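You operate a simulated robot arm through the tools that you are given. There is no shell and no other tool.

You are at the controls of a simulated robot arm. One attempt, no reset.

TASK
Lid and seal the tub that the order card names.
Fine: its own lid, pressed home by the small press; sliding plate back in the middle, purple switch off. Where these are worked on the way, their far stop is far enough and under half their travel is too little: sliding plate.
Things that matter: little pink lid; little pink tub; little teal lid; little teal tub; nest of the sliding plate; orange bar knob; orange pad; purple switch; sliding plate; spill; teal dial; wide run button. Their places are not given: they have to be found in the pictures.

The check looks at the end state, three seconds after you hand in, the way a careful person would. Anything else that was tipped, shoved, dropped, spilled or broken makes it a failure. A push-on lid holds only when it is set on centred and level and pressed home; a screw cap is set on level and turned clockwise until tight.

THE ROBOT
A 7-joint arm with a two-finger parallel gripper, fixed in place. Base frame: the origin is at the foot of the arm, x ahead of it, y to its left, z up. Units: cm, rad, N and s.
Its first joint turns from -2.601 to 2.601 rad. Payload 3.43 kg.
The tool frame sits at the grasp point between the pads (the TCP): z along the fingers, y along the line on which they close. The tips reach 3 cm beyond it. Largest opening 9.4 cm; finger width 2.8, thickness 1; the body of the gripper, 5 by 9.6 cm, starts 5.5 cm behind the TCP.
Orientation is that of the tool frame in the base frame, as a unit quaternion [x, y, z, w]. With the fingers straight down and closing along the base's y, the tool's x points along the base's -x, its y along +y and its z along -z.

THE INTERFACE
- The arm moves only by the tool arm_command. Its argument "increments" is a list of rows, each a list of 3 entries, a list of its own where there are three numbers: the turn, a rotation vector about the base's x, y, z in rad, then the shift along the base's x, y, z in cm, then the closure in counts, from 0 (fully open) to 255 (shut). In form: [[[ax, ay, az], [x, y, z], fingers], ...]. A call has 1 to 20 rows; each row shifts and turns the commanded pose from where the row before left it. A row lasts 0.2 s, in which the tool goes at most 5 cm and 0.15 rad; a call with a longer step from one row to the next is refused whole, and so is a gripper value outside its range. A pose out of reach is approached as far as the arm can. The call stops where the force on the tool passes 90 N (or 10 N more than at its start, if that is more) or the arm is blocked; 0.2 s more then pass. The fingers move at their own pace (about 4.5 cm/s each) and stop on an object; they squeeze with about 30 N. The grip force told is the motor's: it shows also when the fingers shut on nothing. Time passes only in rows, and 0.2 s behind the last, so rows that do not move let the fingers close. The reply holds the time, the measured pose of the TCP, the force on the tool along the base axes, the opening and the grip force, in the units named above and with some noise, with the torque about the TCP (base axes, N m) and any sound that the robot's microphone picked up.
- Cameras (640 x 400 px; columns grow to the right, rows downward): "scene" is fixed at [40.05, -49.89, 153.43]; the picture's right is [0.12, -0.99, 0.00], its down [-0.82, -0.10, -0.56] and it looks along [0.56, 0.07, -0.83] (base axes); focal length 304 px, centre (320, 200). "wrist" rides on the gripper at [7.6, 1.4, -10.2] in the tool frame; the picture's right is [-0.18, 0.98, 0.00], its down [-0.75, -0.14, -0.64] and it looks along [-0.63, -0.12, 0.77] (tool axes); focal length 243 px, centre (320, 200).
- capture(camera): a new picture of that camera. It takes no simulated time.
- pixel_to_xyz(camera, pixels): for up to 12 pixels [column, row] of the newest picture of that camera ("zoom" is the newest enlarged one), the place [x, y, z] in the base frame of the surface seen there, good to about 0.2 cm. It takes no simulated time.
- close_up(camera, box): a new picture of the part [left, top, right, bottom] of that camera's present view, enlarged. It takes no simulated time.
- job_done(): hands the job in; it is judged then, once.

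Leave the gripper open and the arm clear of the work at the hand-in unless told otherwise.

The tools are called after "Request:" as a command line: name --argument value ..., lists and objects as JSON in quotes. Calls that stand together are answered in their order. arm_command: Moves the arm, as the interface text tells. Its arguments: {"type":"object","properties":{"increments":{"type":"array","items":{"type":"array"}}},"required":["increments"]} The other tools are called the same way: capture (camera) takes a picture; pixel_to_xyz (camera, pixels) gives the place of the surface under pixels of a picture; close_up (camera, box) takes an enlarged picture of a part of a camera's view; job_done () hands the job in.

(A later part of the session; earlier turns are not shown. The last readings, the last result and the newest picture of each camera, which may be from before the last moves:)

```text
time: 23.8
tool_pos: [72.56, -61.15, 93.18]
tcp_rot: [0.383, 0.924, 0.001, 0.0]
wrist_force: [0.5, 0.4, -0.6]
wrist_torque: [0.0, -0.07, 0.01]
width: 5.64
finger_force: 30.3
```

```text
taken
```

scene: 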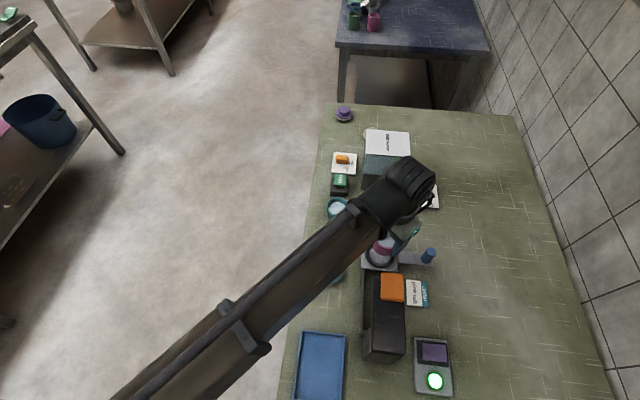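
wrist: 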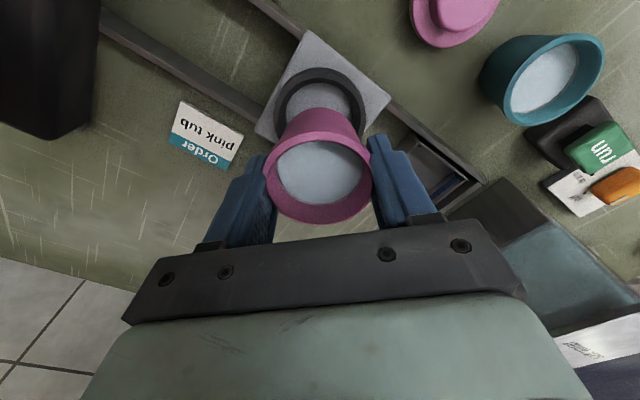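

The tub is above the nest. I'll zoom in and measure the tub rim and nest ring in the same view to align them.

Request:
close_up --camera "wrist" --box '[240, 20, 400, 230]'

Request:
close_up --camera "wrist" --box '[250, 60, 390, 147]'

```text
1.90 times, centred on (320, 125) of wrist
```

zoom: 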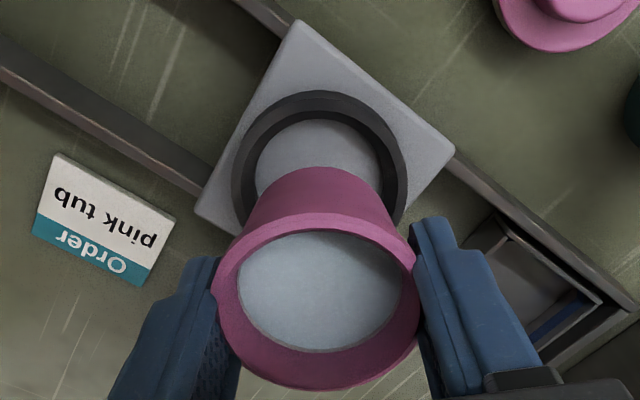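

```text
4.57 times, centred on (320, 104) of wrist
```

zoom: 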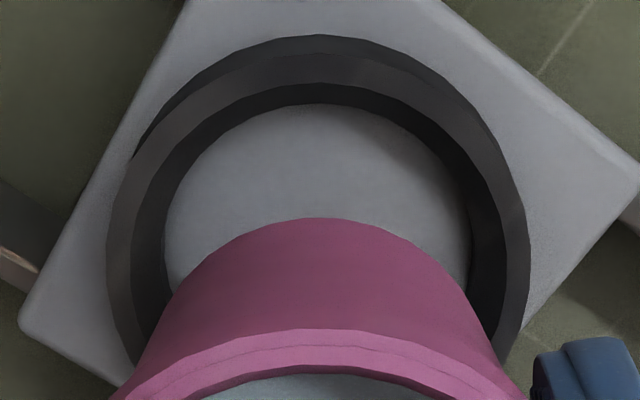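

Request:
pixel_to_xyz --camera "zoom" --pixels '[[112, 240], [525, 240], [318, 60], [165, 110], [478, 120], [170, 240], [468, 240], [318, 112], [220, 145], [415, 145], [318, 40], [318, 80]]'

Request:
pixel_to_xyz --camera "wrist" --pixels '[[266, 168], [369, 168], [318, 134], [318, 221], [285, 142], [350, 142], [282, 210], [356, 208], [318, 175]]'

Request:
pixel_to_xyz --camera "zoom" --pixels '[[318, 222], [250, 240], [390, 240], [318, 260], [318, 300], [190, 300], [455, 300], [165, 345], [480, 345]]'

```text
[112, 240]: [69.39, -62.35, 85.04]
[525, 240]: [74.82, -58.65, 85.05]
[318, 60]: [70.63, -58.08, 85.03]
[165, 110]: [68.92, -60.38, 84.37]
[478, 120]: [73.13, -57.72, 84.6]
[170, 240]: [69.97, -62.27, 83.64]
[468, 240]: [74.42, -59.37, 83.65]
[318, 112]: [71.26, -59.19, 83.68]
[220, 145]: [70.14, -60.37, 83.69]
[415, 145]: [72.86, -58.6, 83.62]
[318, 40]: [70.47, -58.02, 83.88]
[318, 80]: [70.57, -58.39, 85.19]
```

```text
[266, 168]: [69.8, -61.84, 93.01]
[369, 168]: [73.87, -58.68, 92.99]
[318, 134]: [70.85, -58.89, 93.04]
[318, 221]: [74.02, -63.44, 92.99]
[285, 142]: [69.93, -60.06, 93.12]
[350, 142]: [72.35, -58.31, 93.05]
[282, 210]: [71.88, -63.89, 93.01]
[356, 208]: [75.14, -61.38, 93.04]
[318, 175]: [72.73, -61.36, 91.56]
```

```text
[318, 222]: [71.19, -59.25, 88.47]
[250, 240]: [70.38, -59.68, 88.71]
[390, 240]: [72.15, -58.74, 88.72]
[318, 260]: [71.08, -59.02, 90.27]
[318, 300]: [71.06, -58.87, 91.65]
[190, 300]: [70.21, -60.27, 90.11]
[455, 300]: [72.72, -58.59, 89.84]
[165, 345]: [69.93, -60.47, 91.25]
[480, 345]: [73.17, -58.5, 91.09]
```

Tub centre is about (72.45, -61.1) and nest centre about (72.45, -61.0), so they're aligned to about 0.1 cm. The tub base is roughly 4.5 across against a 5 cm nest. I'll lower 2.8 cm to just above the ring and look again.

Request:
arm_command --increments '[[[0, 0, 0], [0, 0, -0.8], 255], [[0, 0, 0], [0, 0, -0.8], 255], [[0, 0, 0], [0, 0, -0.8], 255], [[0, 0, 0], [0, 0, -0.4], 255], [[0, 0, 0], [0, 0, 0], 255]]'

Request:
close_up --camera "wrist" --box '[240, 70, 400, 230]'

Request:
close_up --camera "scene" --box '[350, 225, 446, 285]'

```text
time: 25.0
tool_pos: [72.59, -61.07, 90.34]
tcp_rot: [0.383, 0.924, 0.001, 0.0]
wrist_force: [0.1, -0.3, -0.5]
wrist_torque: [0.02, -0.01, 0.04]
width: 5.65
finger_force: 30.2
```

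```text
2.50 times, centred on (320, 150) of wrist
```

zoom: 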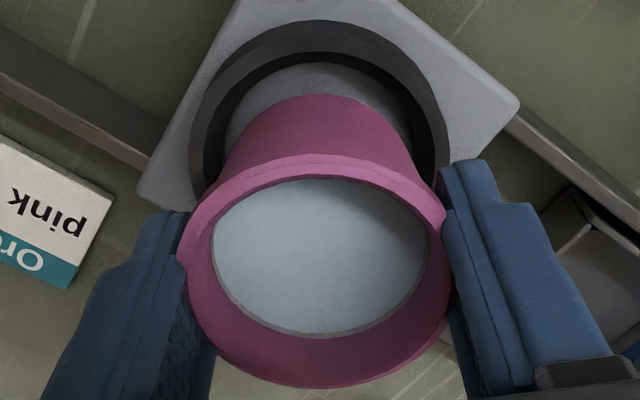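

```text
6.67 times, centred on (398, 255) of scene
```

zoom: 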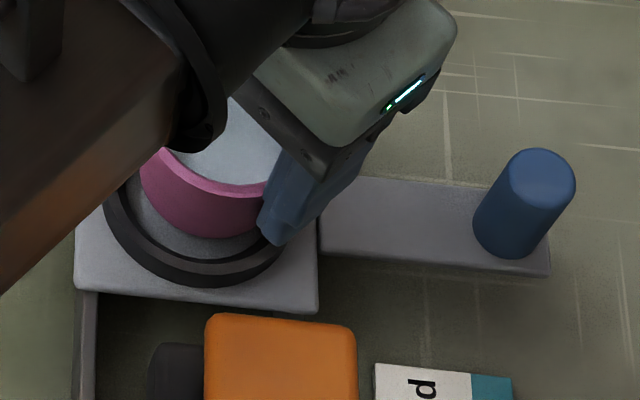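

It looks centred over the ring. I'll lower in small steps into the nest, watching the force.

Request:
arm_command --increments '[[[0, 0, 0], [0, 0, -0.3], 255], [[0, 0, 0], [0, 0, -0.3], 255], [[0, 0, 0], [0, 0, -0.3], 255], [[0, 0, 0], [0, 0, -0.2], 255], [[0, 0, 0], [0, 0, 0], 255]]'

Request:
close_up --camera "wrist" --box '[240, 70, 400, 230]'

```text
time: 26.2
tool_pos: [72.68, -61.06, 89.18]
tcp_rot: [0.383, 0.924, 0.0, -0.001]
wrist_force: [-0.3, -0.1, -1.5]
wrist_torque: [-0.03, 0.05, -0.02]
width: 5.67
finger_force: 30.2
```

```text
2.50 times, centred on (320, 150) of wrist
```

zoom: 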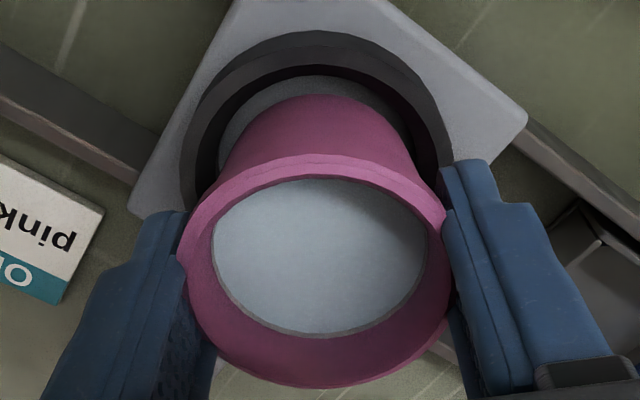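

The base is inside the ring with no contact force. I'll continue down in fine steps until it touches the plate.

Request:
arm_command --increments '[[[0, 0, 0], [0, 0, -0.15], 255], [[0, 0, 0], [0, 0, -0.1], 255], [[0, 0, 0], [0, 0, -0.1], 255], [[0, 0, 0], [0, 0, 0], 255]]'

```text
time: 27.2
tool_pos: [72.73, -61.18, 88.83]
tcp_rot: [0.382, 0.924, -0.001, -0.001]
wrist_force: [0.4, 0.4, -0.7]
wrist_torque: [-0.01, 0.0, -0.02]
width: 5.69
finger_force: 30.1
```

Request:
arm_command --increments '[[[0, 0, 0], [0, 0, -0.08], 255], [[0, 0, 0], [0, 0, -0.06], 255], [[0, 0, 0], [0, 0, 0], 255]]'

```text
time: 28.0
tool_pos: [72.62, -61.21, 88.8]
tcp_rot: [0.382, 0.924, 0.001, 0.0]
wrist_force: [0.1, 0.1, -1.2]
wrist_torque: [-0.02, 0.0, 0.0]
width: 5.66
finger_force: 30.1
```

Still no contact at TCP z=88.8, so I'll keep going in small steps.

Request:
arm_command --increments '[[[0, 0, 0], [0, 0, -0.08], 255], [[0, 0, 0], [0, 0, 0], 255]]'

Request:
arm_command --increments '[[[0, 0, 0], [0, 0, -0.08], 255], [[0, 0, 0], [0, 0, 0], 255]]'

Request:
close_up --camera "wrist" --box '[240, 70, 400, 230]'

```text
time: 28.6
tool_pos: [72.61, -61.12, 88.65]
tcp_rot: [0.383, 0.924, 0.0, 0.0]
wrist_force: [0.2, -1.9, 3.3]
wrist_torque: [-0.07, 0.09, 0.03]
width: 5.67
finger_force: 30.0
```

```text
time: 29.2
tool_pos: [72.69, -61.19, 88.71]
tcp_rot: [0.383, 0.924, 0.0, 0.001]
wrist_force: [0.2, -3.1, 20.8]
wrist_torque: [0.01, 0.16, 0.05]
width: 5.66
finger_force: 30.1
```

```text
2.50 times, centred on (320, 150) of wrist
```

zoom: 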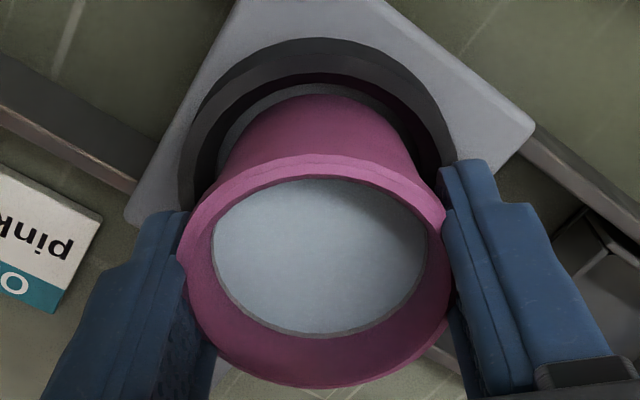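

Contact (20.8 N): the tub is seated on the plate. I'll ease up slightly, open the fingers to about 7.2 cm, and look.

Request:
arm_command --increments '[[[0, 0, 0], [0, 0, 0.08], 255], [[0, 0, 0], [0, 0, 0], 100], [[0, 0, 0], [0, 0, 0], 70], [[0, 0, 0], [0, 0, 0], 60], [[0, 0, 0], [0, 0, 0], 60]]'

Request:
close_up --camera "wrist" --box '[240, 70, 400, 230]'

```text
time: 30.4
tool_pos: [72.61, -61.01, 88.59]
tcp_rot: [0.383, 0.924, -0.001, 0.0]
wrist_force: [-0.5, 0.0, -1.1]
wrist_torque: [0.02, 0.01, -0.03]
width: 7.16
finger_force: 0.1
```

```text
2.50 times, centred on (320, 150) of wrist
```

zoom: 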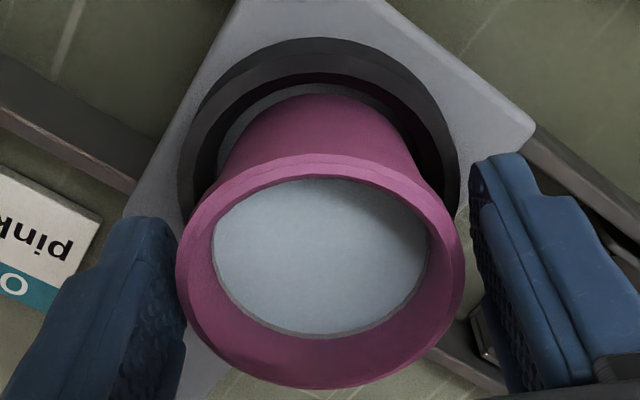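

The tub stands in the nest. I'll rise straight up, then look at it from above.

Request:
arm_command --increments '[[[0, 0, 0], [0, 0, 1], 60], [[0, 0, 0], [0, 0, 2], 60], [[0, 0, 0], [0, 0, 3], 60], [[0, 0, 0], [0, 0, 3], 60], [[0, 0, 0], [0, 0, 2.5], 60], [[0, 0, 0], [0, 0, 0], 60]]'

Request:
capture --camera "wrist"

```text
time: 31.8
tool_pos: [72.6, -61.0, 100.29]
tcp_rot: [0.382, 0.924, 0.0, 0.0]
wrist_force: [-0.1, -0.4, -0.4]
wrist_torque: [0.02, -0.03, -0.02]
width: 7.18
finger_force: 0.0
```

```text
taken
```

wrist: 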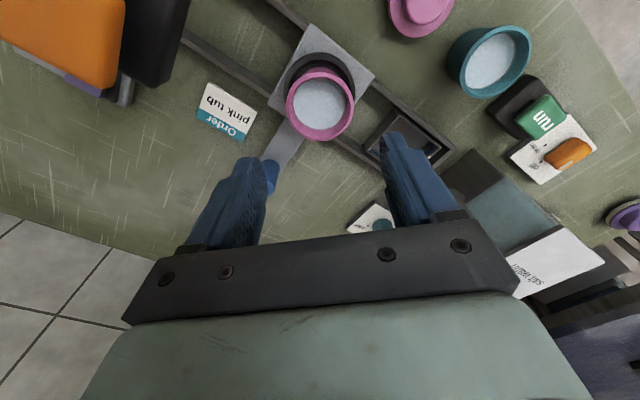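

The tub sits upright in the nest. I'll measure its rim centre now for the lid placement.

Request:
close_up --camera "wrist" --box '[264, 50, 376, 150]'

```text
4.00 times, centred on (320, 100) of wrist
```

zoom: 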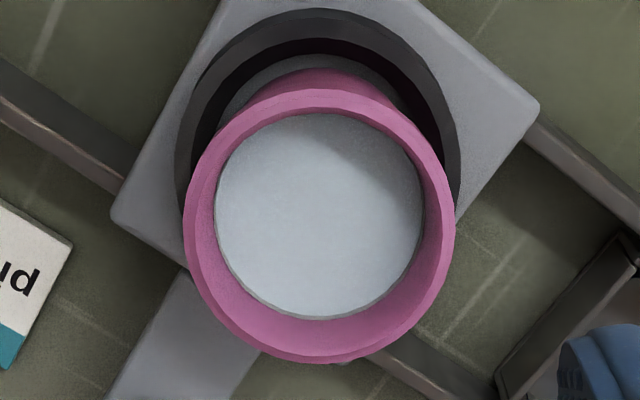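

Request:
pixel_to_xyz --camera "zoom" --pixels '[[189, 226], [450, 226], [319, 96], [319, 357], [227, 133], [412, 133], [227, 319], [412, 319], [319, 216], [250, 105], [390, 105], [390, 340]]'

```text
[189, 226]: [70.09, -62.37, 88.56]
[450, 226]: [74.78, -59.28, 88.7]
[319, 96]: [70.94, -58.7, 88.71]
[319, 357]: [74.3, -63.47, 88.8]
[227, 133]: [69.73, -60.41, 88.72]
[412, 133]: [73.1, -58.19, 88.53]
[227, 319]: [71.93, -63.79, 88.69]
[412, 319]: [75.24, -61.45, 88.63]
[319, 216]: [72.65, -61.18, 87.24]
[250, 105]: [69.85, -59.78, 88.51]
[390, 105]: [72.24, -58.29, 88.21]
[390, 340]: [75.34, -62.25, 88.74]
```

The tub rim centre is (72.52, -60.95) at z≈88.7. Now I'll move over the pink lid at about (75.95, -49.45).

Request:
arm_command --increments '[[[0, 0, 0], [0.5, 2, 0], 60], [[0, 0, 0], [0.6, 2.5, 0], 60], [[0, 0, 0], [0.8, 2.5, 0], 60], [[0, 0, 0], [0.8, 2.5, -1], 60], [[0, 0, 0], [0.65, 2, -2], 60], [[0, 0, 0], [0, 0, -2], 60], [[0, 0, 0], [0, 0, 0], 60]]'

Request:
capture --camera "wrist"

Request:
close_up --camera "wrist" --box '[264, 50, 376, 150]'

```text
time: 33.4
tool_pos: [76.13, -49.86, 95.16]
tcp_rot: [0.382, 0.924, 0.0, -0.001]
wrist_force: [-0.8, 0.1, 0.2]
wrist_torque: [-0.01, -0.01, -0.03]
width: 7.18
finger_force: 0.1
```

```text
taken
```

wrist: 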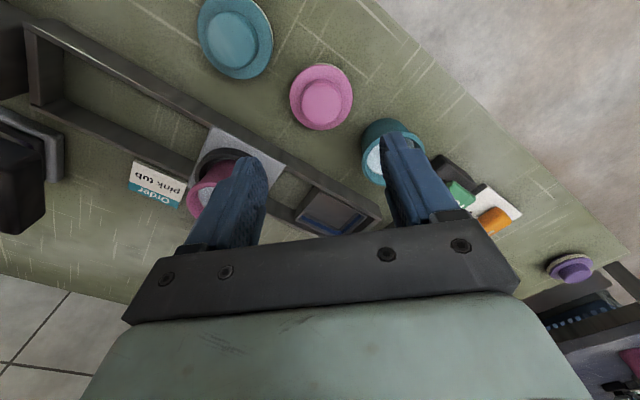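

```text
4.00 times, centred on (320, 100) of wrist
```

zoom: 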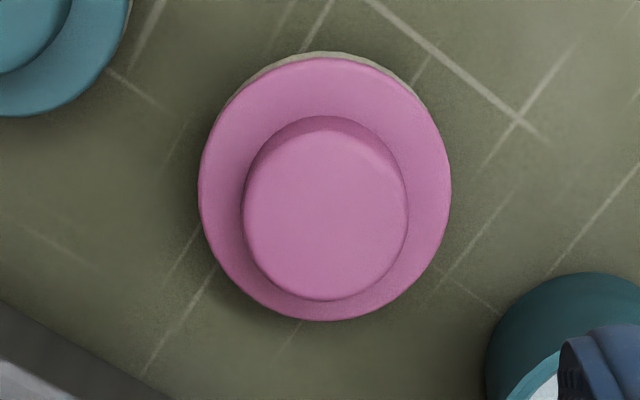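

I'll measure the lid's knob and flange from here.

Request:
pixel_to_xyz --camera "zoom" --pixels '[[325, 215], [248, 215], [402, 215], [325, 135], [325, 294], [203, 190], [447, 190], [325, 62], [325, 316], [240, 100], [412, 100], [240, 285]]'

```text
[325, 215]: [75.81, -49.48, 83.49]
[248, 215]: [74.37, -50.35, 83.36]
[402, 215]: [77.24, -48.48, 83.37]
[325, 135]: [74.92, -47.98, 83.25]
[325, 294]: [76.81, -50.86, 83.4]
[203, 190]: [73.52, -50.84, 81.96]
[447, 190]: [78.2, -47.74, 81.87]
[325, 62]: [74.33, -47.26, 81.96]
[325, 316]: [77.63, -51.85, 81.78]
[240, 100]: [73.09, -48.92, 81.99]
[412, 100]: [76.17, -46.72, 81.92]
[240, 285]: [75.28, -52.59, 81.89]
```

The lid centre is (75.84, -49.45), so the TCP is about 0.45 cm off. I'll correct by (-0.26, +0.4), lower part-way, and check again.

Request:
arm_command --increments '[[[0, 0, 0], [-0.26, 0.4, 0], 90], [[0, 0, 0], [0, 0, -2], 90], [[0, 0, 0], [0, 0, -2], 90], [[0, 0, 0], [0, 0, -1], 90], [[0, 0, 0], [0, 0, 0], 90]]'

Request:
close_up --camera "wrist" --box '[240, 70, 400, 230]'

```text
time: 34.6
tool_pos: [75.77, -49.41, 90.09]
tcp_rot: [0.383, 0.924, 0.0, -0.001]
wrist_force: [0.2, 0.1, 0.0]
wrist_torque: [-0.01, -0.01, 0.02]
width: 6.12
finger_force: 0.0
```

```text
2.50 times, centred on (320, 150) of wrist
```

zoom: 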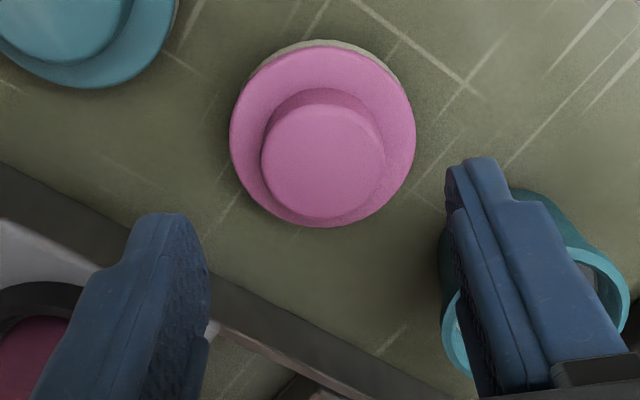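

The knob is centred between the fingers. I'll descend to TCP z≈85.3, with tips just above the flange.

Request:
arm_command --increments '[[[0, 0, 0], [0.05, 0.05, -1.5], 90], [[0, 0, 0], [0, 0, -1.5], 90], [[0, 0, 0], [0, 0, -1], 90], [[0, 0, 0], [0, 0, -0.75], 90], [[0, 0, 0], [0, 0, 0], 90]]'

Request:
close_up --camera "wrist" --box '[240, 90, 400, 230]'

```text
time: 35.8
tool_pos: [75.66, -49.26, 85.43]
tcp_rot: [0.383, 0.924, 0.001, 0.001]
wrist_force: [0.3, 0.3, 0.0]
wrist_torque: [-0.02, 0.02, 0.0]
width: 6.07
finger_force: 0.1
```

```text
2.86 times, centred on (320, 160) of wrist
```

zoom: 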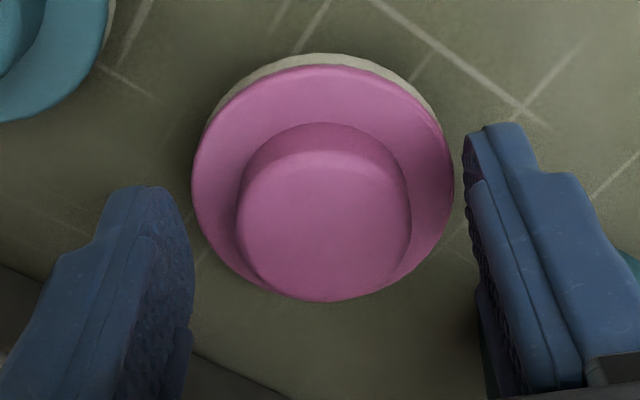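

Aligned. I'll close on the knob.

Request:
arm_command --increments '[[[0, 0, 0], [0, 0, 0], 130], [[0, 0, 0], [0, 0, 0], 160], [[0, 0, 0], [0, 0, 0], 255], [[0, 0, 0], [0, 0, 0], 255], [[0, 0, 0], [0, 0, 0], 255]]'

Request:
close_up --camera "wrist" --box '[240, 90, 400, 230]'

```text
time: 37.0
tool_pos: [75.71, -49.22, 85.33]
tcp_rot: [0.383, 0.924, 0.0, 0.0]
wrist_force: [0.3, 0.8, 0.9]
wrist_torque: [0.02, -0.02, 0.0]
width: 3.53
finger_force: 30.2
```

```text
2.86 times, centred on (320, 160) of wrist
```

zoom: 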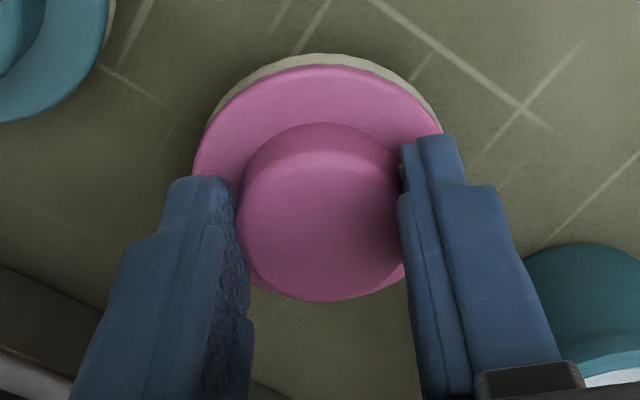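

The knob is gripped (3.53 cm). I'll lift straight up by 11.7 cm.

Request:
arm_command --increments '[[[0, 0, 0], [0, 0, 0.4], 255], [[0, 0, 0], [0, 0, 0.8], 255], [[0, 0, 0], [0, 0, 1.5], 255], [[0, 0, 0], [0, 0, 2], 255], [[0, 0, 0], [0, 0, 2], 255], [[0, 0, 0], [0, 0, 2], 255], [[0, 0, 0], [0, 0, 2], 255], [[0, 0, 0], [0, 0, 1], 255], [[0, 0, 0], [0, 0, 0], 255]]'

Request:
capture --camera "wrist"

Request:
close_up --camera "wrist" --box '[240, 90, 400, 230]'

```text
time: 39.0
tool_pos: [75.8, -49.02, 97.09]
tcp_rot: [0.383, 0.924, 0.0, 0.001]
wrist_force: [-0.3, -0.3, -0.8]
wrist_torque: [0.03, -0.03, 0.03]
width: 3.57
finger_force: 30.0
```

```text
taken
```

wrist: 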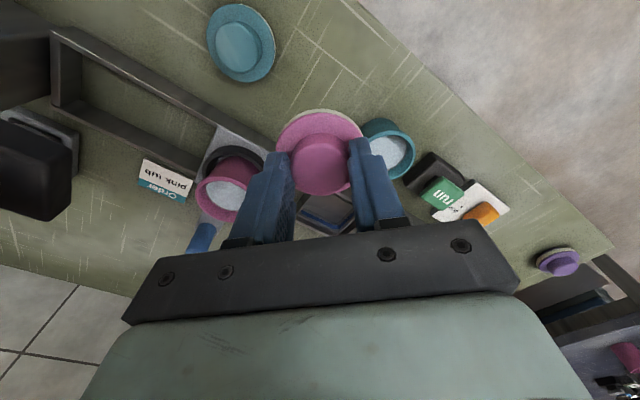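

```text
2.86 times, centred on (320, 160) of wrist
```

zoom: 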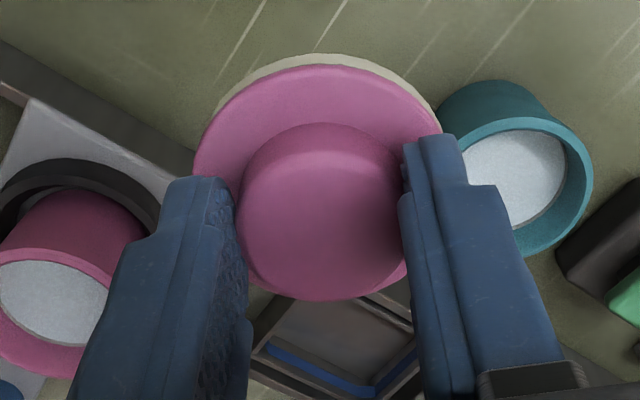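

The lid came up level, with its pale plug attached. I'll measure where it sits relative to the TCP.

Request:
pixel_to_xyz --camera "zoom" --pixels '[[198, 165], [440, 130], [318, 68], [240, 100], [395, 90], [300, 298], [318, 215], [318, 160], [318, 285], [430, 110], [320, 56], [225, 108]]'

```text
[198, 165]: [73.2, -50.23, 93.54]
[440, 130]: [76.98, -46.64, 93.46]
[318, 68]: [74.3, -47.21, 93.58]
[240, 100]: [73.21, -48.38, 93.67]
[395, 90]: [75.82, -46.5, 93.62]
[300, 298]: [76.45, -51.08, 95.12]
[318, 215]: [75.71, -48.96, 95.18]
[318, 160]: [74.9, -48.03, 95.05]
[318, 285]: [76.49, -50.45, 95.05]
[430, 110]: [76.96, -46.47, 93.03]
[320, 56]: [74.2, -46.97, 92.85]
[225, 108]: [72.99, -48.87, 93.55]
```

The lid centre is about (75.8, -49.3). Moving by (-3.28, -11.65) should put it over the tub at (72.52, -60.95). I'll go gently at z=97.

Request:
arm_command --increments '[[[0, 0, 0], [-0.3, -1, 0], 255], [[0, 0, 0], [-0.5, -1.8, 0], 255], [[0, 0, 0], [-0.6, -2, 0], 255], [[0, 0, 0], [-0.6, -2, 0], 255], [[0, 0, 0], [-0.6, -2, 0], 255], [[0, 0, 0], [-0.4, -1.7, 0], 255], [[0, 0, 0], [-0.28, -1.15, 0], 255], [[0, 0, 0], [0, 0, 0], 255], [[0, 0, 0], [0, 0, 0], 255]]'

Request:
capture --camera "wrist"

Request:
close_up --camera "wrist" --box '[240, 70, 400, 230]'

Request:
close_up --camera "scene" --box '[330, 205, 442, 275]'

```text
time: 41.0
tool_pos: [72.7, -60.73, 97.03]
tcp_rot: [0.382, 0.924, -0.001, -0.001]
wrist_force: [0.1, -0.1, 0.3]
wrist_torque: [-0.01, 0.01, -0.03]
width: 3.61
finger_force: 29.9
```

```text
taken
```

wrist: 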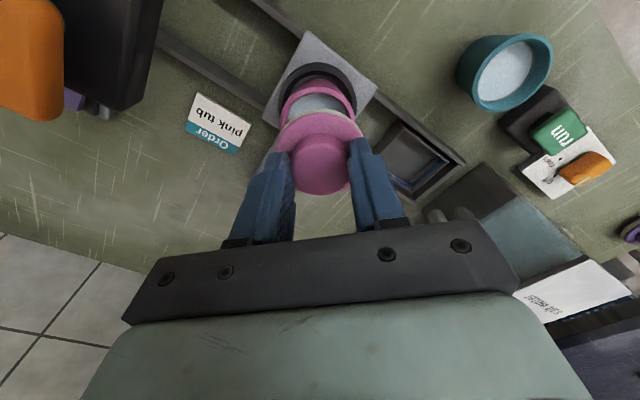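

```text
2.50 times, centred on (320, 150) of wrist
```

zoom: 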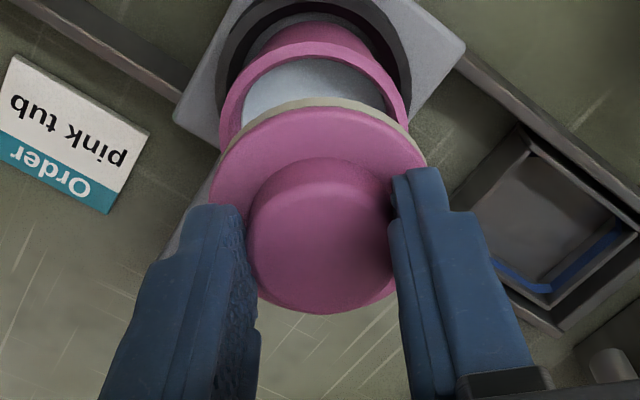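

```text
5.71 times, centred on (386, 240) of scene
```

zoom: 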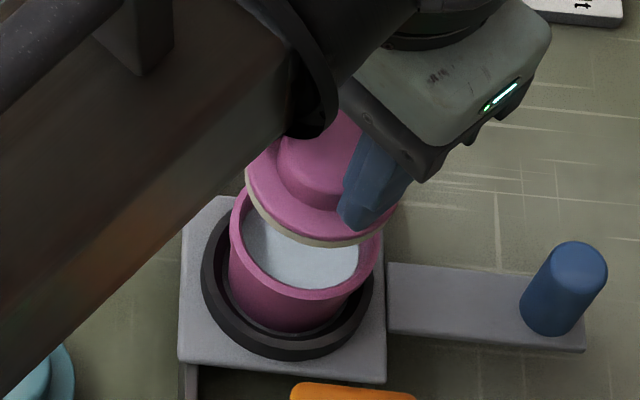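

Both lid and tub rim are visible. I'll measure points on each in one view to compare their centres.

Request:
close_up --camera "wrist" --box '[250, 70, 390, 160]'

```text
4.44 times, centred on (320, 115) of wrist
```

zoom: 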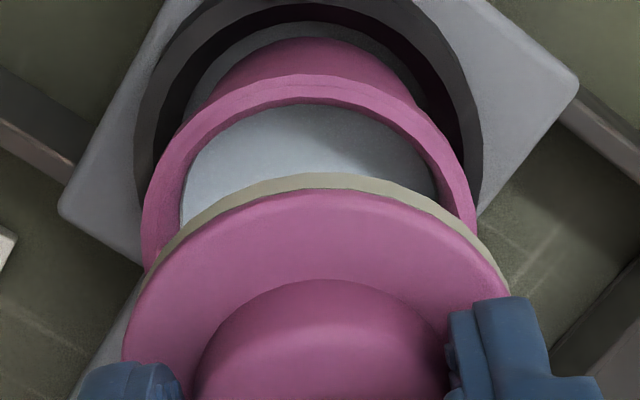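

Request:
pixel_to_xyz --camera "zoom" --pixels '[[149, 225], [470, 205], [310, 82], [200, 125], [410, 118], [165, 170], [455, 160], [250, 92], [370, 90]]'

Request:
pixel_to_xyz --camera "zoom" --pixels '[[128, 335], [317, 194], [190, 245], [440, 228], [240, 212], [395, 205], [480, 262], [150, 285], [317, 179], [220, 205], [440, 212]]'

```text
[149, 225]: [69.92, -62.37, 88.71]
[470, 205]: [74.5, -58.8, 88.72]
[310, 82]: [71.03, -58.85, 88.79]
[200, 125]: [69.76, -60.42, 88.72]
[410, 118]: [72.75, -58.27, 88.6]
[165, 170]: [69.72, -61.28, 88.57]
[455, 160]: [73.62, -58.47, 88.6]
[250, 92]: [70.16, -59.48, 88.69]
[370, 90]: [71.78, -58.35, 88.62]
```

```text
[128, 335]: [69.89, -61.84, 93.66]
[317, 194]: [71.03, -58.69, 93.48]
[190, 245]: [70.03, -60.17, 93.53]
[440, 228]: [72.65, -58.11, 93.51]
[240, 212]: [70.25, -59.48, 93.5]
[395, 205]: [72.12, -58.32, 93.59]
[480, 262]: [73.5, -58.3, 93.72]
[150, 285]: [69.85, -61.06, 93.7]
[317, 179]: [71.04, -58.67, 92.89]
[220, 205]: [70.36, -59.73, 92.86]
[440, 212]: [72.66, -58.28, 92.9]
```

The lid is within about 0.1 cm of the tub centre. I'll shift by (-0.09, -0.09) and lower 2.2 cm to just above the rim, then check.

Request:
arm_command --increments '[[[0, 0, 0], [-0.09, -0.09, 0], 255], [[0, 0, 0], [0, 0, -0.7], 255], [[0, 0, 0], [0, 0, -0.7], 255], [[0, 0, 0], [0, 0, -0.5], 255], [[0, 0, 0], [0, 0, -0.3], 255], [[0, 0, 0], [0, 0, 0], 255]]'

Request:
close_up --camera "wrist" --box '[250, 80, 390, 168]'

Request:
close_up --camera "scene" --box '[346, 225, 426, 275]'

```text
time: 42.4
tool_pos: [72.42, -60.95, 94.97]
tcp_rot: [0.383, 0.924, 0.0, 0.0]
wrist_force: [-0.1, 0.4, -0.7]
wrist_torque: [-0.01, -0.01, -0.01]
width: 3.58
finger_force: 30.4
```

```text
4.55 times, centred on (320, 124) of wrist
```

zoom: 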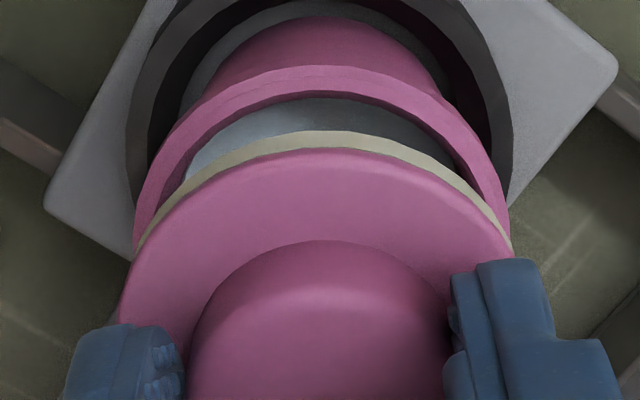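

```text
8.00 times, centred on (386, 250) of scene
```

zoom: 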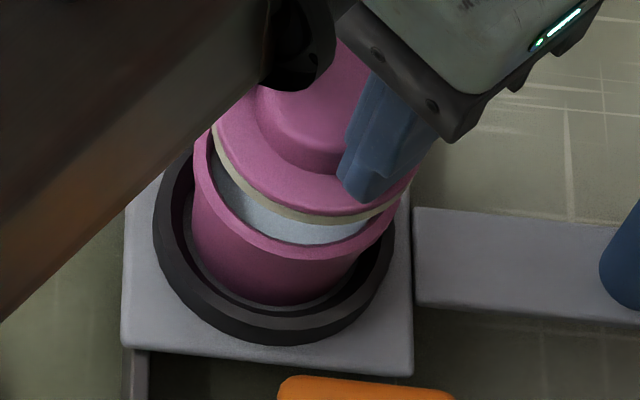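

It looks aligned from both cameras. One more numeric check of the two circles in the wrist view before contact.

Request:
close_up --camera "wrist" --box '[250, 80, 390, 168]'

Request:
pixel_to_xyz --camera "zoom" --pixels '[[141, 215], [502, 195], [320, 71], [200, 115], [440, 105], [160, 165], [482, 150], [255, 82], [385, 78]]'

Request:
pixel_to_xyz --camera "zoom" --pixels '[[125, 300], [320, 155], [190, 205], [450, 195], [240, 175], [400, 168], [490, 230], [150, 245], [320, 138], [220, 165], [430, 155], [505, 248]]'

```text
4.55 times, centred on (320, 124) of wrist
```

zoom: 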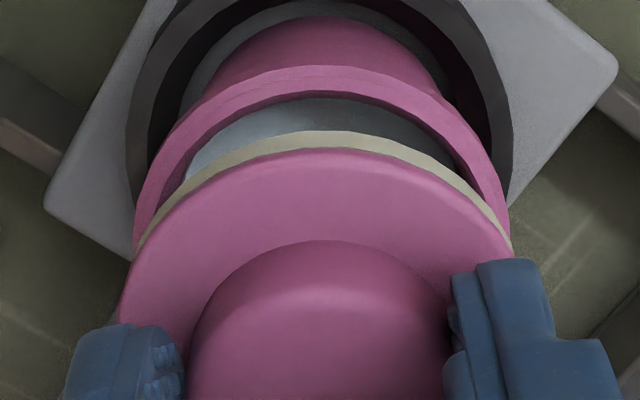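

```text
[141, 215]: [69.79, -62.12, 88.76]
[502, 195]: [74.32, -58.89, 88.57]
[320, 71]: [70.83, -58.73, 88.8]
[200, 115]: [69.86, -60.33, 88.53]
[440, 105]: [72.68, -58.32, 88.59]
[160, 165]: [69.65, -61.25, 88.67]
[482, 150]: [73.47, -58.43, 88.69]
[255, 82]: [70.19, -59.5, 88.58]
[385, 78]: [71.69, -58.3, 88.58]
```

```text
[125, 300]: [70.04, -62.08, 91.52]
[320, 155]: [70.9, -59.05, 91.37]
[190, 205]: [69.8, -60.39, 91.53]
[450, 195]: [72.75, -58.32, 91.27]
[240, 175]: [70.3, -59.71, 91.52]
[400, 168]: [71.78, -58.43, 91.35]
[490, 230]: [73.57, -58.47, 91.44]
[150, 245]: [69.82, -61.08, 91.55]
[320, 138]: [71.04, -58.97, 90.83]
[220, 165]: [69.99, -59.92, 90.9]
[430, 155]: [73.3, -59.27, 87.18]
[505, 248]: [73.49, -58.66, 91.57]
```

Lid (72.52, -61.10) and tub (72.50, -61.05) agree. I'll lower slowly until there is contact.

Request:
arm_command --increments '[[[0, 0, 0], [0, 0, -0.2], 255], [[0, 0, 0], [0, 0, -0.2], 255], [[0, 0, 0], [0, 0, -0.15], 255], [[0, 0, 0], [0, 0, 0], 255]]'

Request:
arm_command --increments '[[[0, 0, 0], [0, 0, -0.15], 255], [[0, 0, 0], [0, 0, 0], 255]]'

```text
time: 43.4
tool_pos: [72.44, -60.95, 94.36]
tcp_rot: [0.383, 0.924, 0.001, -0.001]
wrist_force: [-0.1, 0.5, -0.4]
wrist_torque: [0.0, 0.0, 0.02]
width: 3.58
finger_force: 30.4
```

```text
time: 44.0
tool_pos: [72.59, -60.97, 94.25]
tcp_rot: [0.383, 0.924, 0.0, 0.0]
wrist_force: [-0.3, 0.1, 0.4]
wrist_torque: [0.01, -0.01, 0.01]
width: 3.58
finger_force: 30.2
```

Request:
arm_command --increments '[[[0, 0, 0], [0, 0, -0.12], 255], [[0, 0, 0], [0, 0, 0], 255]]'

Request:
arm_command --increments '[[[0, 0, 0], [0, 0, -0.12], 255], [[0, 0, 0], [0, 0, 0], 255]]'

Request:
close_up --camera "scene" --box '[346, 225, 426, 275]'

Request:
close_up --camera "wrist" --box '[250, 80, 390, 168]'

```text
time: 44.6
tool_pos: [72.51, -61.01, 94.03]
tcp_rot: [0.383, 0.924, -0.001, 0.0]
wrist_force: [0.7, -0.4, -0.5]
wrist_torque: [-0.01, 0.01, 0.0]
width: 3.56
finger_force: 29.8
```

```text
time: 45.2
tool_pos: [72.47, -61.03, 93.9]
tcp_rot: [0.383, 0.924, 0.0, 0.0]
wrist_force: [0.3, -0.3, -0.1]
wrist_torque: [0.0, 0.0, 0.01]
width: 3.56
finger_force: 30.1
```

```text
8.00 times, centred on (386, 250) of scene
```

zoom: 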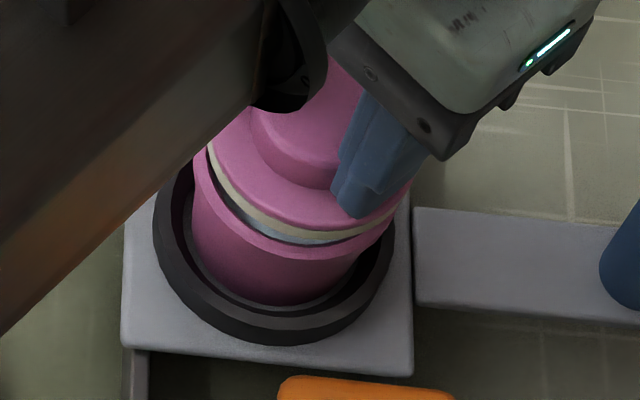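

```text
4.55 times, centred on (320, 124) of wrist
```

zoom: 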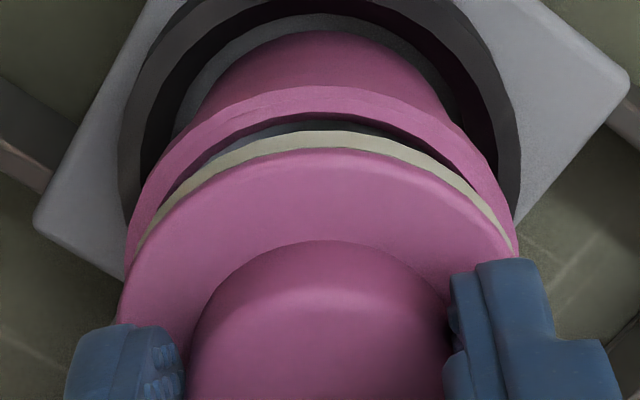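

No contact yet; a thin gap is still visible. I'll continue lowering in small steps.

Request:
arm_command --increments '[[[0, 0, 0], [0, 0, -0.1], 255], [[0, 0, 0], [0, 0, 0], 255]]'

Request:
arm_command --increments '[[[0, 0, 0], [0, 0, -0.1], 255], [[0, 0, 0], [0, 0, 0], 255]]'

Request:
arm_command --increments '[[[0, 0, 0], [0, 0, -0.1], 255], [[0, 0, 0], [0, 0, 0], 255]]'

Request:
close_up --camera "scene" --box '[346, 225, 426, 275]'

```text
time: 45.8
tool_pos: [72.55, -60.94, 93.81]
tcp_rot: [0.383, 0.924, 0.0, 0.001]
wrist_force: [-0.3, 0.2, 0.2]
wrist_torque: [0.02, 0.04, -0.01]
width: 3.57
finger_force: 30.1
```

```text
time: 46.4
tool_pos: [72.48, -60.94, 93.91]
tcp_rot: [0.383, 0.924, -0.001, 0.001]
wrist_force: [0.0, 0.2, -0.2]
wrist_torque: [-0.02, -0.01, 0.0]
width: 3.58
finger_force: 30.0
```

```text
time: 47.0
tool_pos: [72.45, -61.01, 93.62]
tcp_rot: [0.383, 0.924, 0.0, 0.0]
wrist_force: [0.9, 0.1, -0.6]
wrist_torque: [0.01, -0.01, 0.06]
width: 3.55
finger_force: 30.1
```

```text
8.00 times, centred on (386, 250) of scene
```

zoom: 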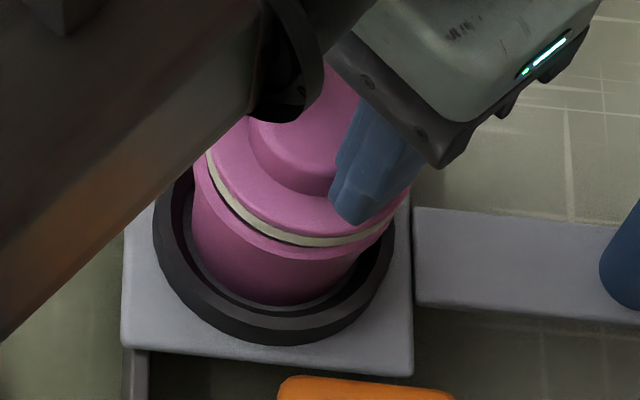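

The pale plug is just reaching the rim and there's still no force. I'll go on in fine steps.

Request:
arm_command --increments '[[[0, 0, 0], [0, 0, -0.1], 255], [[0, 0, 0], [0, 0, 0], 255]]'

Request:
arm_command --increments '[[[0, 0, 0], [0, 0, -0.1], 255], [[0, 0, 0], [0, 0, 0], 255]]'

Request:
close_up --camera "scene" --box '[346, 225, 426, 275]'

Request:
close_up --camera "wrist" --box '[250, 80, 390, 168]'

```text
time: 47.6
tool_pos: [72.34, -61.03, 93.57]
tcp_rot: [0.383, 0.924, 0.0, 0.0]
wrist_force: [-0.3, 0.0, 0.0]
wrist_torque: [0.0, 0.0, 0.02]
width: 3.6
finger_force: 30.1
```

```text
time: 48.2
tool_pos: [72.47, -61.01, 93.43]
tcp_rot: [0.383, 0.924, 0.0, 0.0]
wrist_force: [-0.9, 0.3, 0.2]
wrist_torque: [-0.02, 0.0, 0.01]
width: 3.57
finger_force: 30.0
```

```text
8.00 times, centred on (386, 250) of scene
```

zoom: 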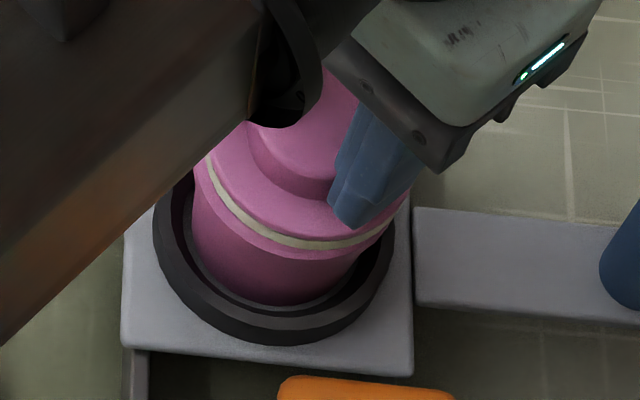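

```text
4.55 times, centred on (320, 124) of wrist
```

zoom: 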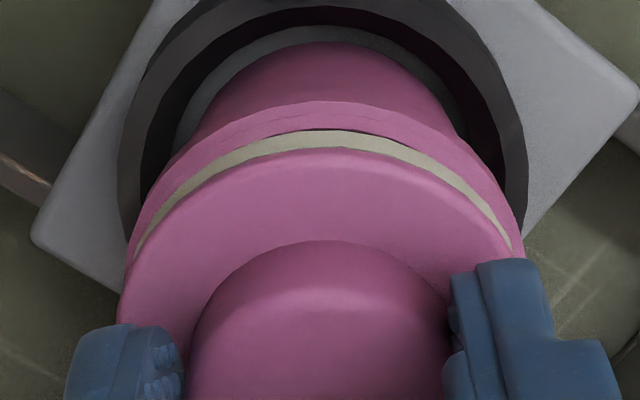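

The plug is entering the mouth, evenly by the look of both views. I'll continue until there's resistance.

Request:
arm_command --increments '[[[0, 0, 0], [0, 0, -0.1], 255], [[0, 0, 0], [0, 0, 0], 255]]'

Request:
arm_command --increments '[[[0, 0, 0], [0, 0, -0.08], 255], [[0, 0, 0], [0, 0, 0], 255]]'

Request:
close_up --camera "scene" --box '[346, 225, 426, 275]'

Request:
close_up --camera "wrist" --box '[250, 80, 390, 168]'

```text
time: 48.8
tool_pos: [72.36, -60.91, 93.36]
tcp_rot: [0.383, 0.924, -0.001, 0.0]
wrist_force: [0.5, -0.5, 0.6]
wrist_torque: [-0.01, 0.0, 0.03]
width: 3.57
finger_force: 30.2
```

```text
time: 49.4
tool_pos: [72.44, -60.95, 93.23]
tcp_rot: [0.383, 0.924, 0.0, 0.0]
wrist_force: [0.3, -0.4, -1.7]
wrist_torque: [-0.03, -0.02, 0.01]
width: 3.55
finger_force: 29.9
```

```text
8.00 times, centred on (386, 250) of scene
```

zoom: 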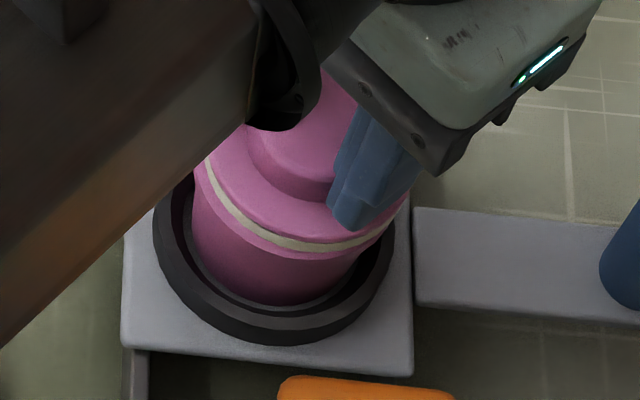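

```text
4.55 times, centred on (320, 124) of wrist
```

zoom: 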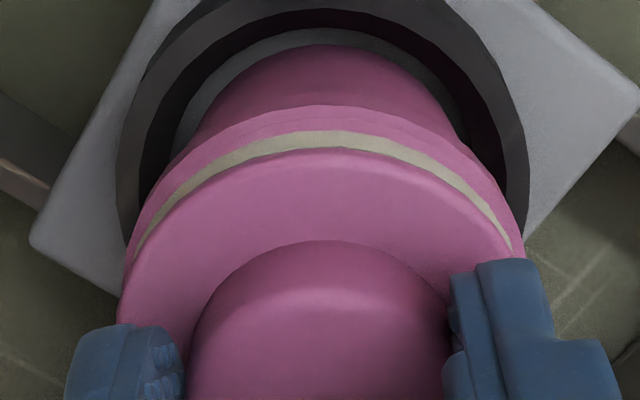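

Request:
arm_command --increments '[[[0, 0, 0], [0, 0, -0.08], 255], [[0, 0, 0], [0, 0, 0], 255]]'

Request:
arm_command --increments '[[[0, 0, 0], [0, 0, -0.08], 255], [[0, 0, 0], [0, 0, 0], 255]]'

Request:
close_up --camera "scene" --box '[346, 225, 426, 275]'

```text
time: 50.0
tool_pos: [72.51, -60.95, 93.1]
tcp_rot: [0.382, 0.924, 0.0, 0.0]
wrist_force: [-0.5, 0.3, 0.1]
wrist_torque: [0.01, 0.04, -0.02]
width: 3.6
finger_force: 29.3
```

```text
time: 50.6
tool_pos: [72.44, -60.85, 93.1]
tcp_rot: [0.382, 0.924, 0.0, 0.0]
wrist_force: [-1.6, 0.0, 7.8]
wrist_torque: [0.09, 0.07, 0.0]
width: 3.58
finger_force: 30.5
```

```text
8.00 times, centred on (386, 250) of scene
```

zoom: 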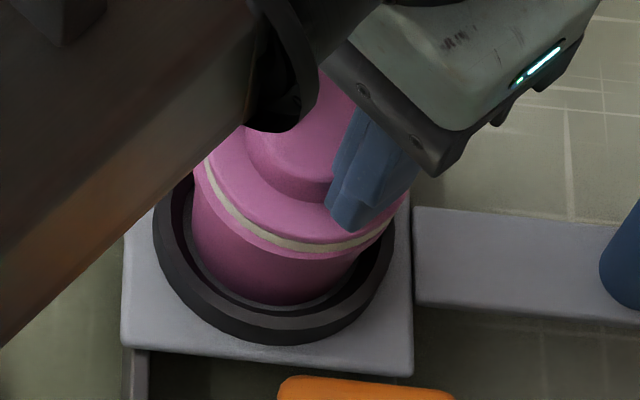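

Contact (7.8 N): the lid is resting on the tub. The knob top is now around z≈91.3, below the press disc at 92.3. I'll release gently and back straight up.

Request:
arm_command --increments '[[[0, 0, 0], [0, 0, 0.02], 255], [[0, 0, 0], [0, 0, 0], 145], [[0, 0, 0], [0, 0, 0], 120], [[0, 0, 0], [0, 0, 0], 90], [[0, 0, 0], [0, 0, 0], 90]]'

Request:
close_up --camera "wrist" --box '[240, 70, 400, 230]'

```text
time: 51.8
tool_pos: [72.44, -60.9, 93.2]
tcp_rot: [0.383, 0.924, 0.001, 0.0]
wrist_force: [-0.7, 0.0, 0.0]
wrist_torque: [0.04, -0.02, 0.01]
width: 6.06
finger_force: 0.0
```

```text
2.50 times, centred on (320, 150) of wrist
```

zoom: 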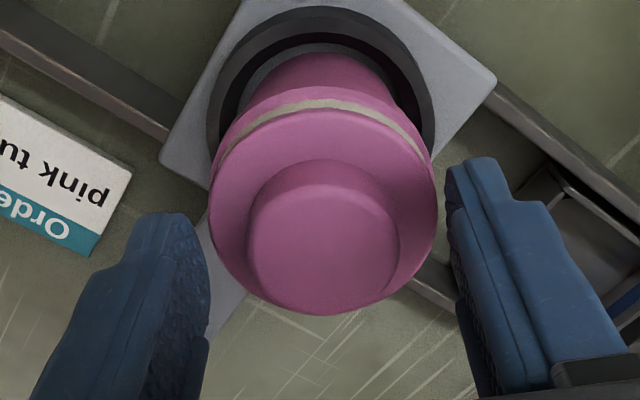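

The lid stays put. I'll rise up and look at it from both cameras.

Request:
arm_command --increments '[[[0, 0, 0], [0, 0, 1], 90], [[0, 0, 0], [0, 0, 2], 90], [[0, 0, 0], [0, 0, 3], 90], [[0, 0, 0], [0, 0, 3], 90], [[0, 0, 0], [0, 0, 2.8], 90], [[0, 0, 0], [0, 3, 0], 90], [[0, 0, 0], [0, 4, 0], 90], [[0, 0, 0], [0, 4, 0], 90], [[0, 0, 0], [0, 0, 0], 90]]'

Request:
close_up --camera "scene" --box '[346, 225, 426, 275]'

Request:
capture --camera "wrist"

```text
time: 53.8
tool_pos: [72.32, -50.0, 104.95]
tcp_rot: [0.383, 0.924, 0.0, 0.0]
wrist_force: [0.0, -0.5, -0.1]
wrist_torque: [0.02, 0.02, 0.01]
width: 6.07
finger_force: 0.1
```

```text
8.00 times, centred on (386, 250) of scene
```

zoom: 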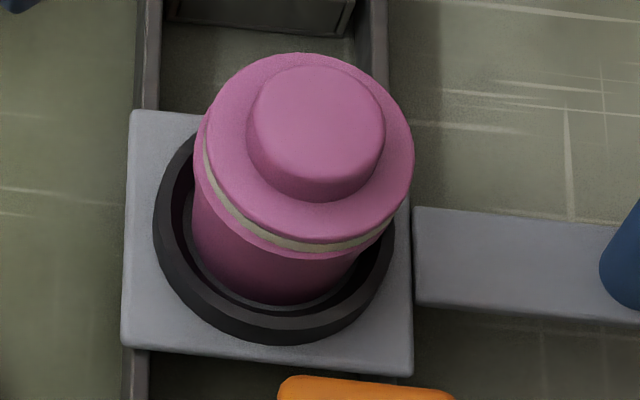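

```text
taken
```

wrist: 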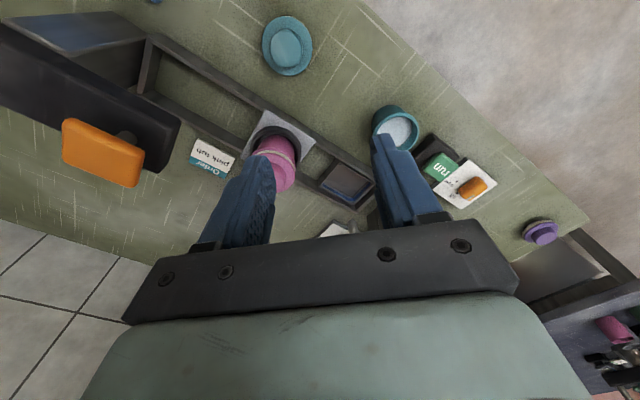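

The lid looks level and centred. I'll check its flange and knob heights numerically.

Request:
close_up --camera "scene" --box '[346, 225, 426, 275]'

Request:
pixel_to_xyz --camera "zoom" --pixels '[[215, 150], [403, 165], [318, 58], [295, 228], [225, 100], [395, 110], [225, 190], [385, 210], [316, 120], [270, 120], [365, 120], [316, 165]]'

Request:
pixel_to_xyz --camera "zoom" --pixels '[[197, 160], [230, 225], [290, 253], [350, 255], [210, 190], [300, 244], [340, 245], [260, 300], [160, 230], [390, 240], [270, 335], [140, 300]]'

```text
8.00 times, centred on (386, 250) of scene
```

zoom: 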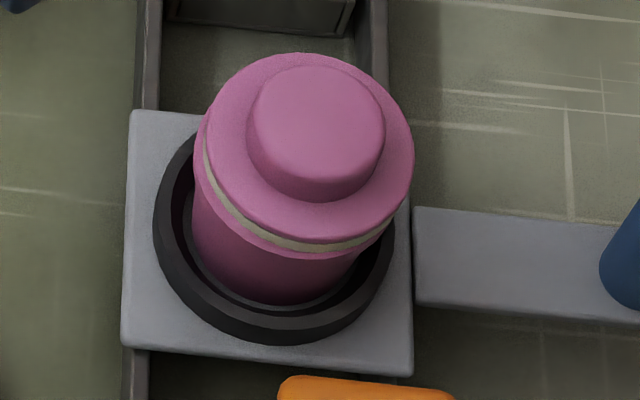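

```text
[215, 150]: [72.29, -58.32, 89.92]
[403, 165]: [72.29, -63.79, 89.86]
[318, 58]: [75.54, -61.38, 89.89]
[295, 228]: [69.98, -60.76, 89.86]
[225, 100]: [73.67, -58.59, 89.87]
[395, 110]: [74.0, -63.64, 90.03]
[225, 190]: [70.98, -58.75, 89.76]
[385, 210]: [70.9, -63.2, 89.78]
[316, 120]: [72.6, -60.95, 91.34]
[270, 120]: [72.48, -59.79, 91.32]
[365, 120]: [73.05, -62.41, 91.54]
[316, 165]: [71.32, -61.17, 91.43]
```

```text
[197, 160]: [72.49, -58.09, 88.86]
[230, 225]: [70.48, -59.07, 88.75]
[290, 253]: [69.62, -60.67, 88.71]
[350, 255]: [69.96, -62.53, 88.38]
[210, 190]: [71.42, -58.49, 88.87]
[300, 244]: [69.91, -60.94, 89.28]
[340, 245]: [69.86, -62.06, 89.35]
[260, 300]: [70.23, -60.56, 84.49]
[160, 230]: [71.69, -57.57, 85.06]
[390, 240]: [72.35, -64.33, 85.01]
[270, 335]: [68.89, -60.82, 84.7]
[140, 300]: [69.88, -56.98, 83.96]
```

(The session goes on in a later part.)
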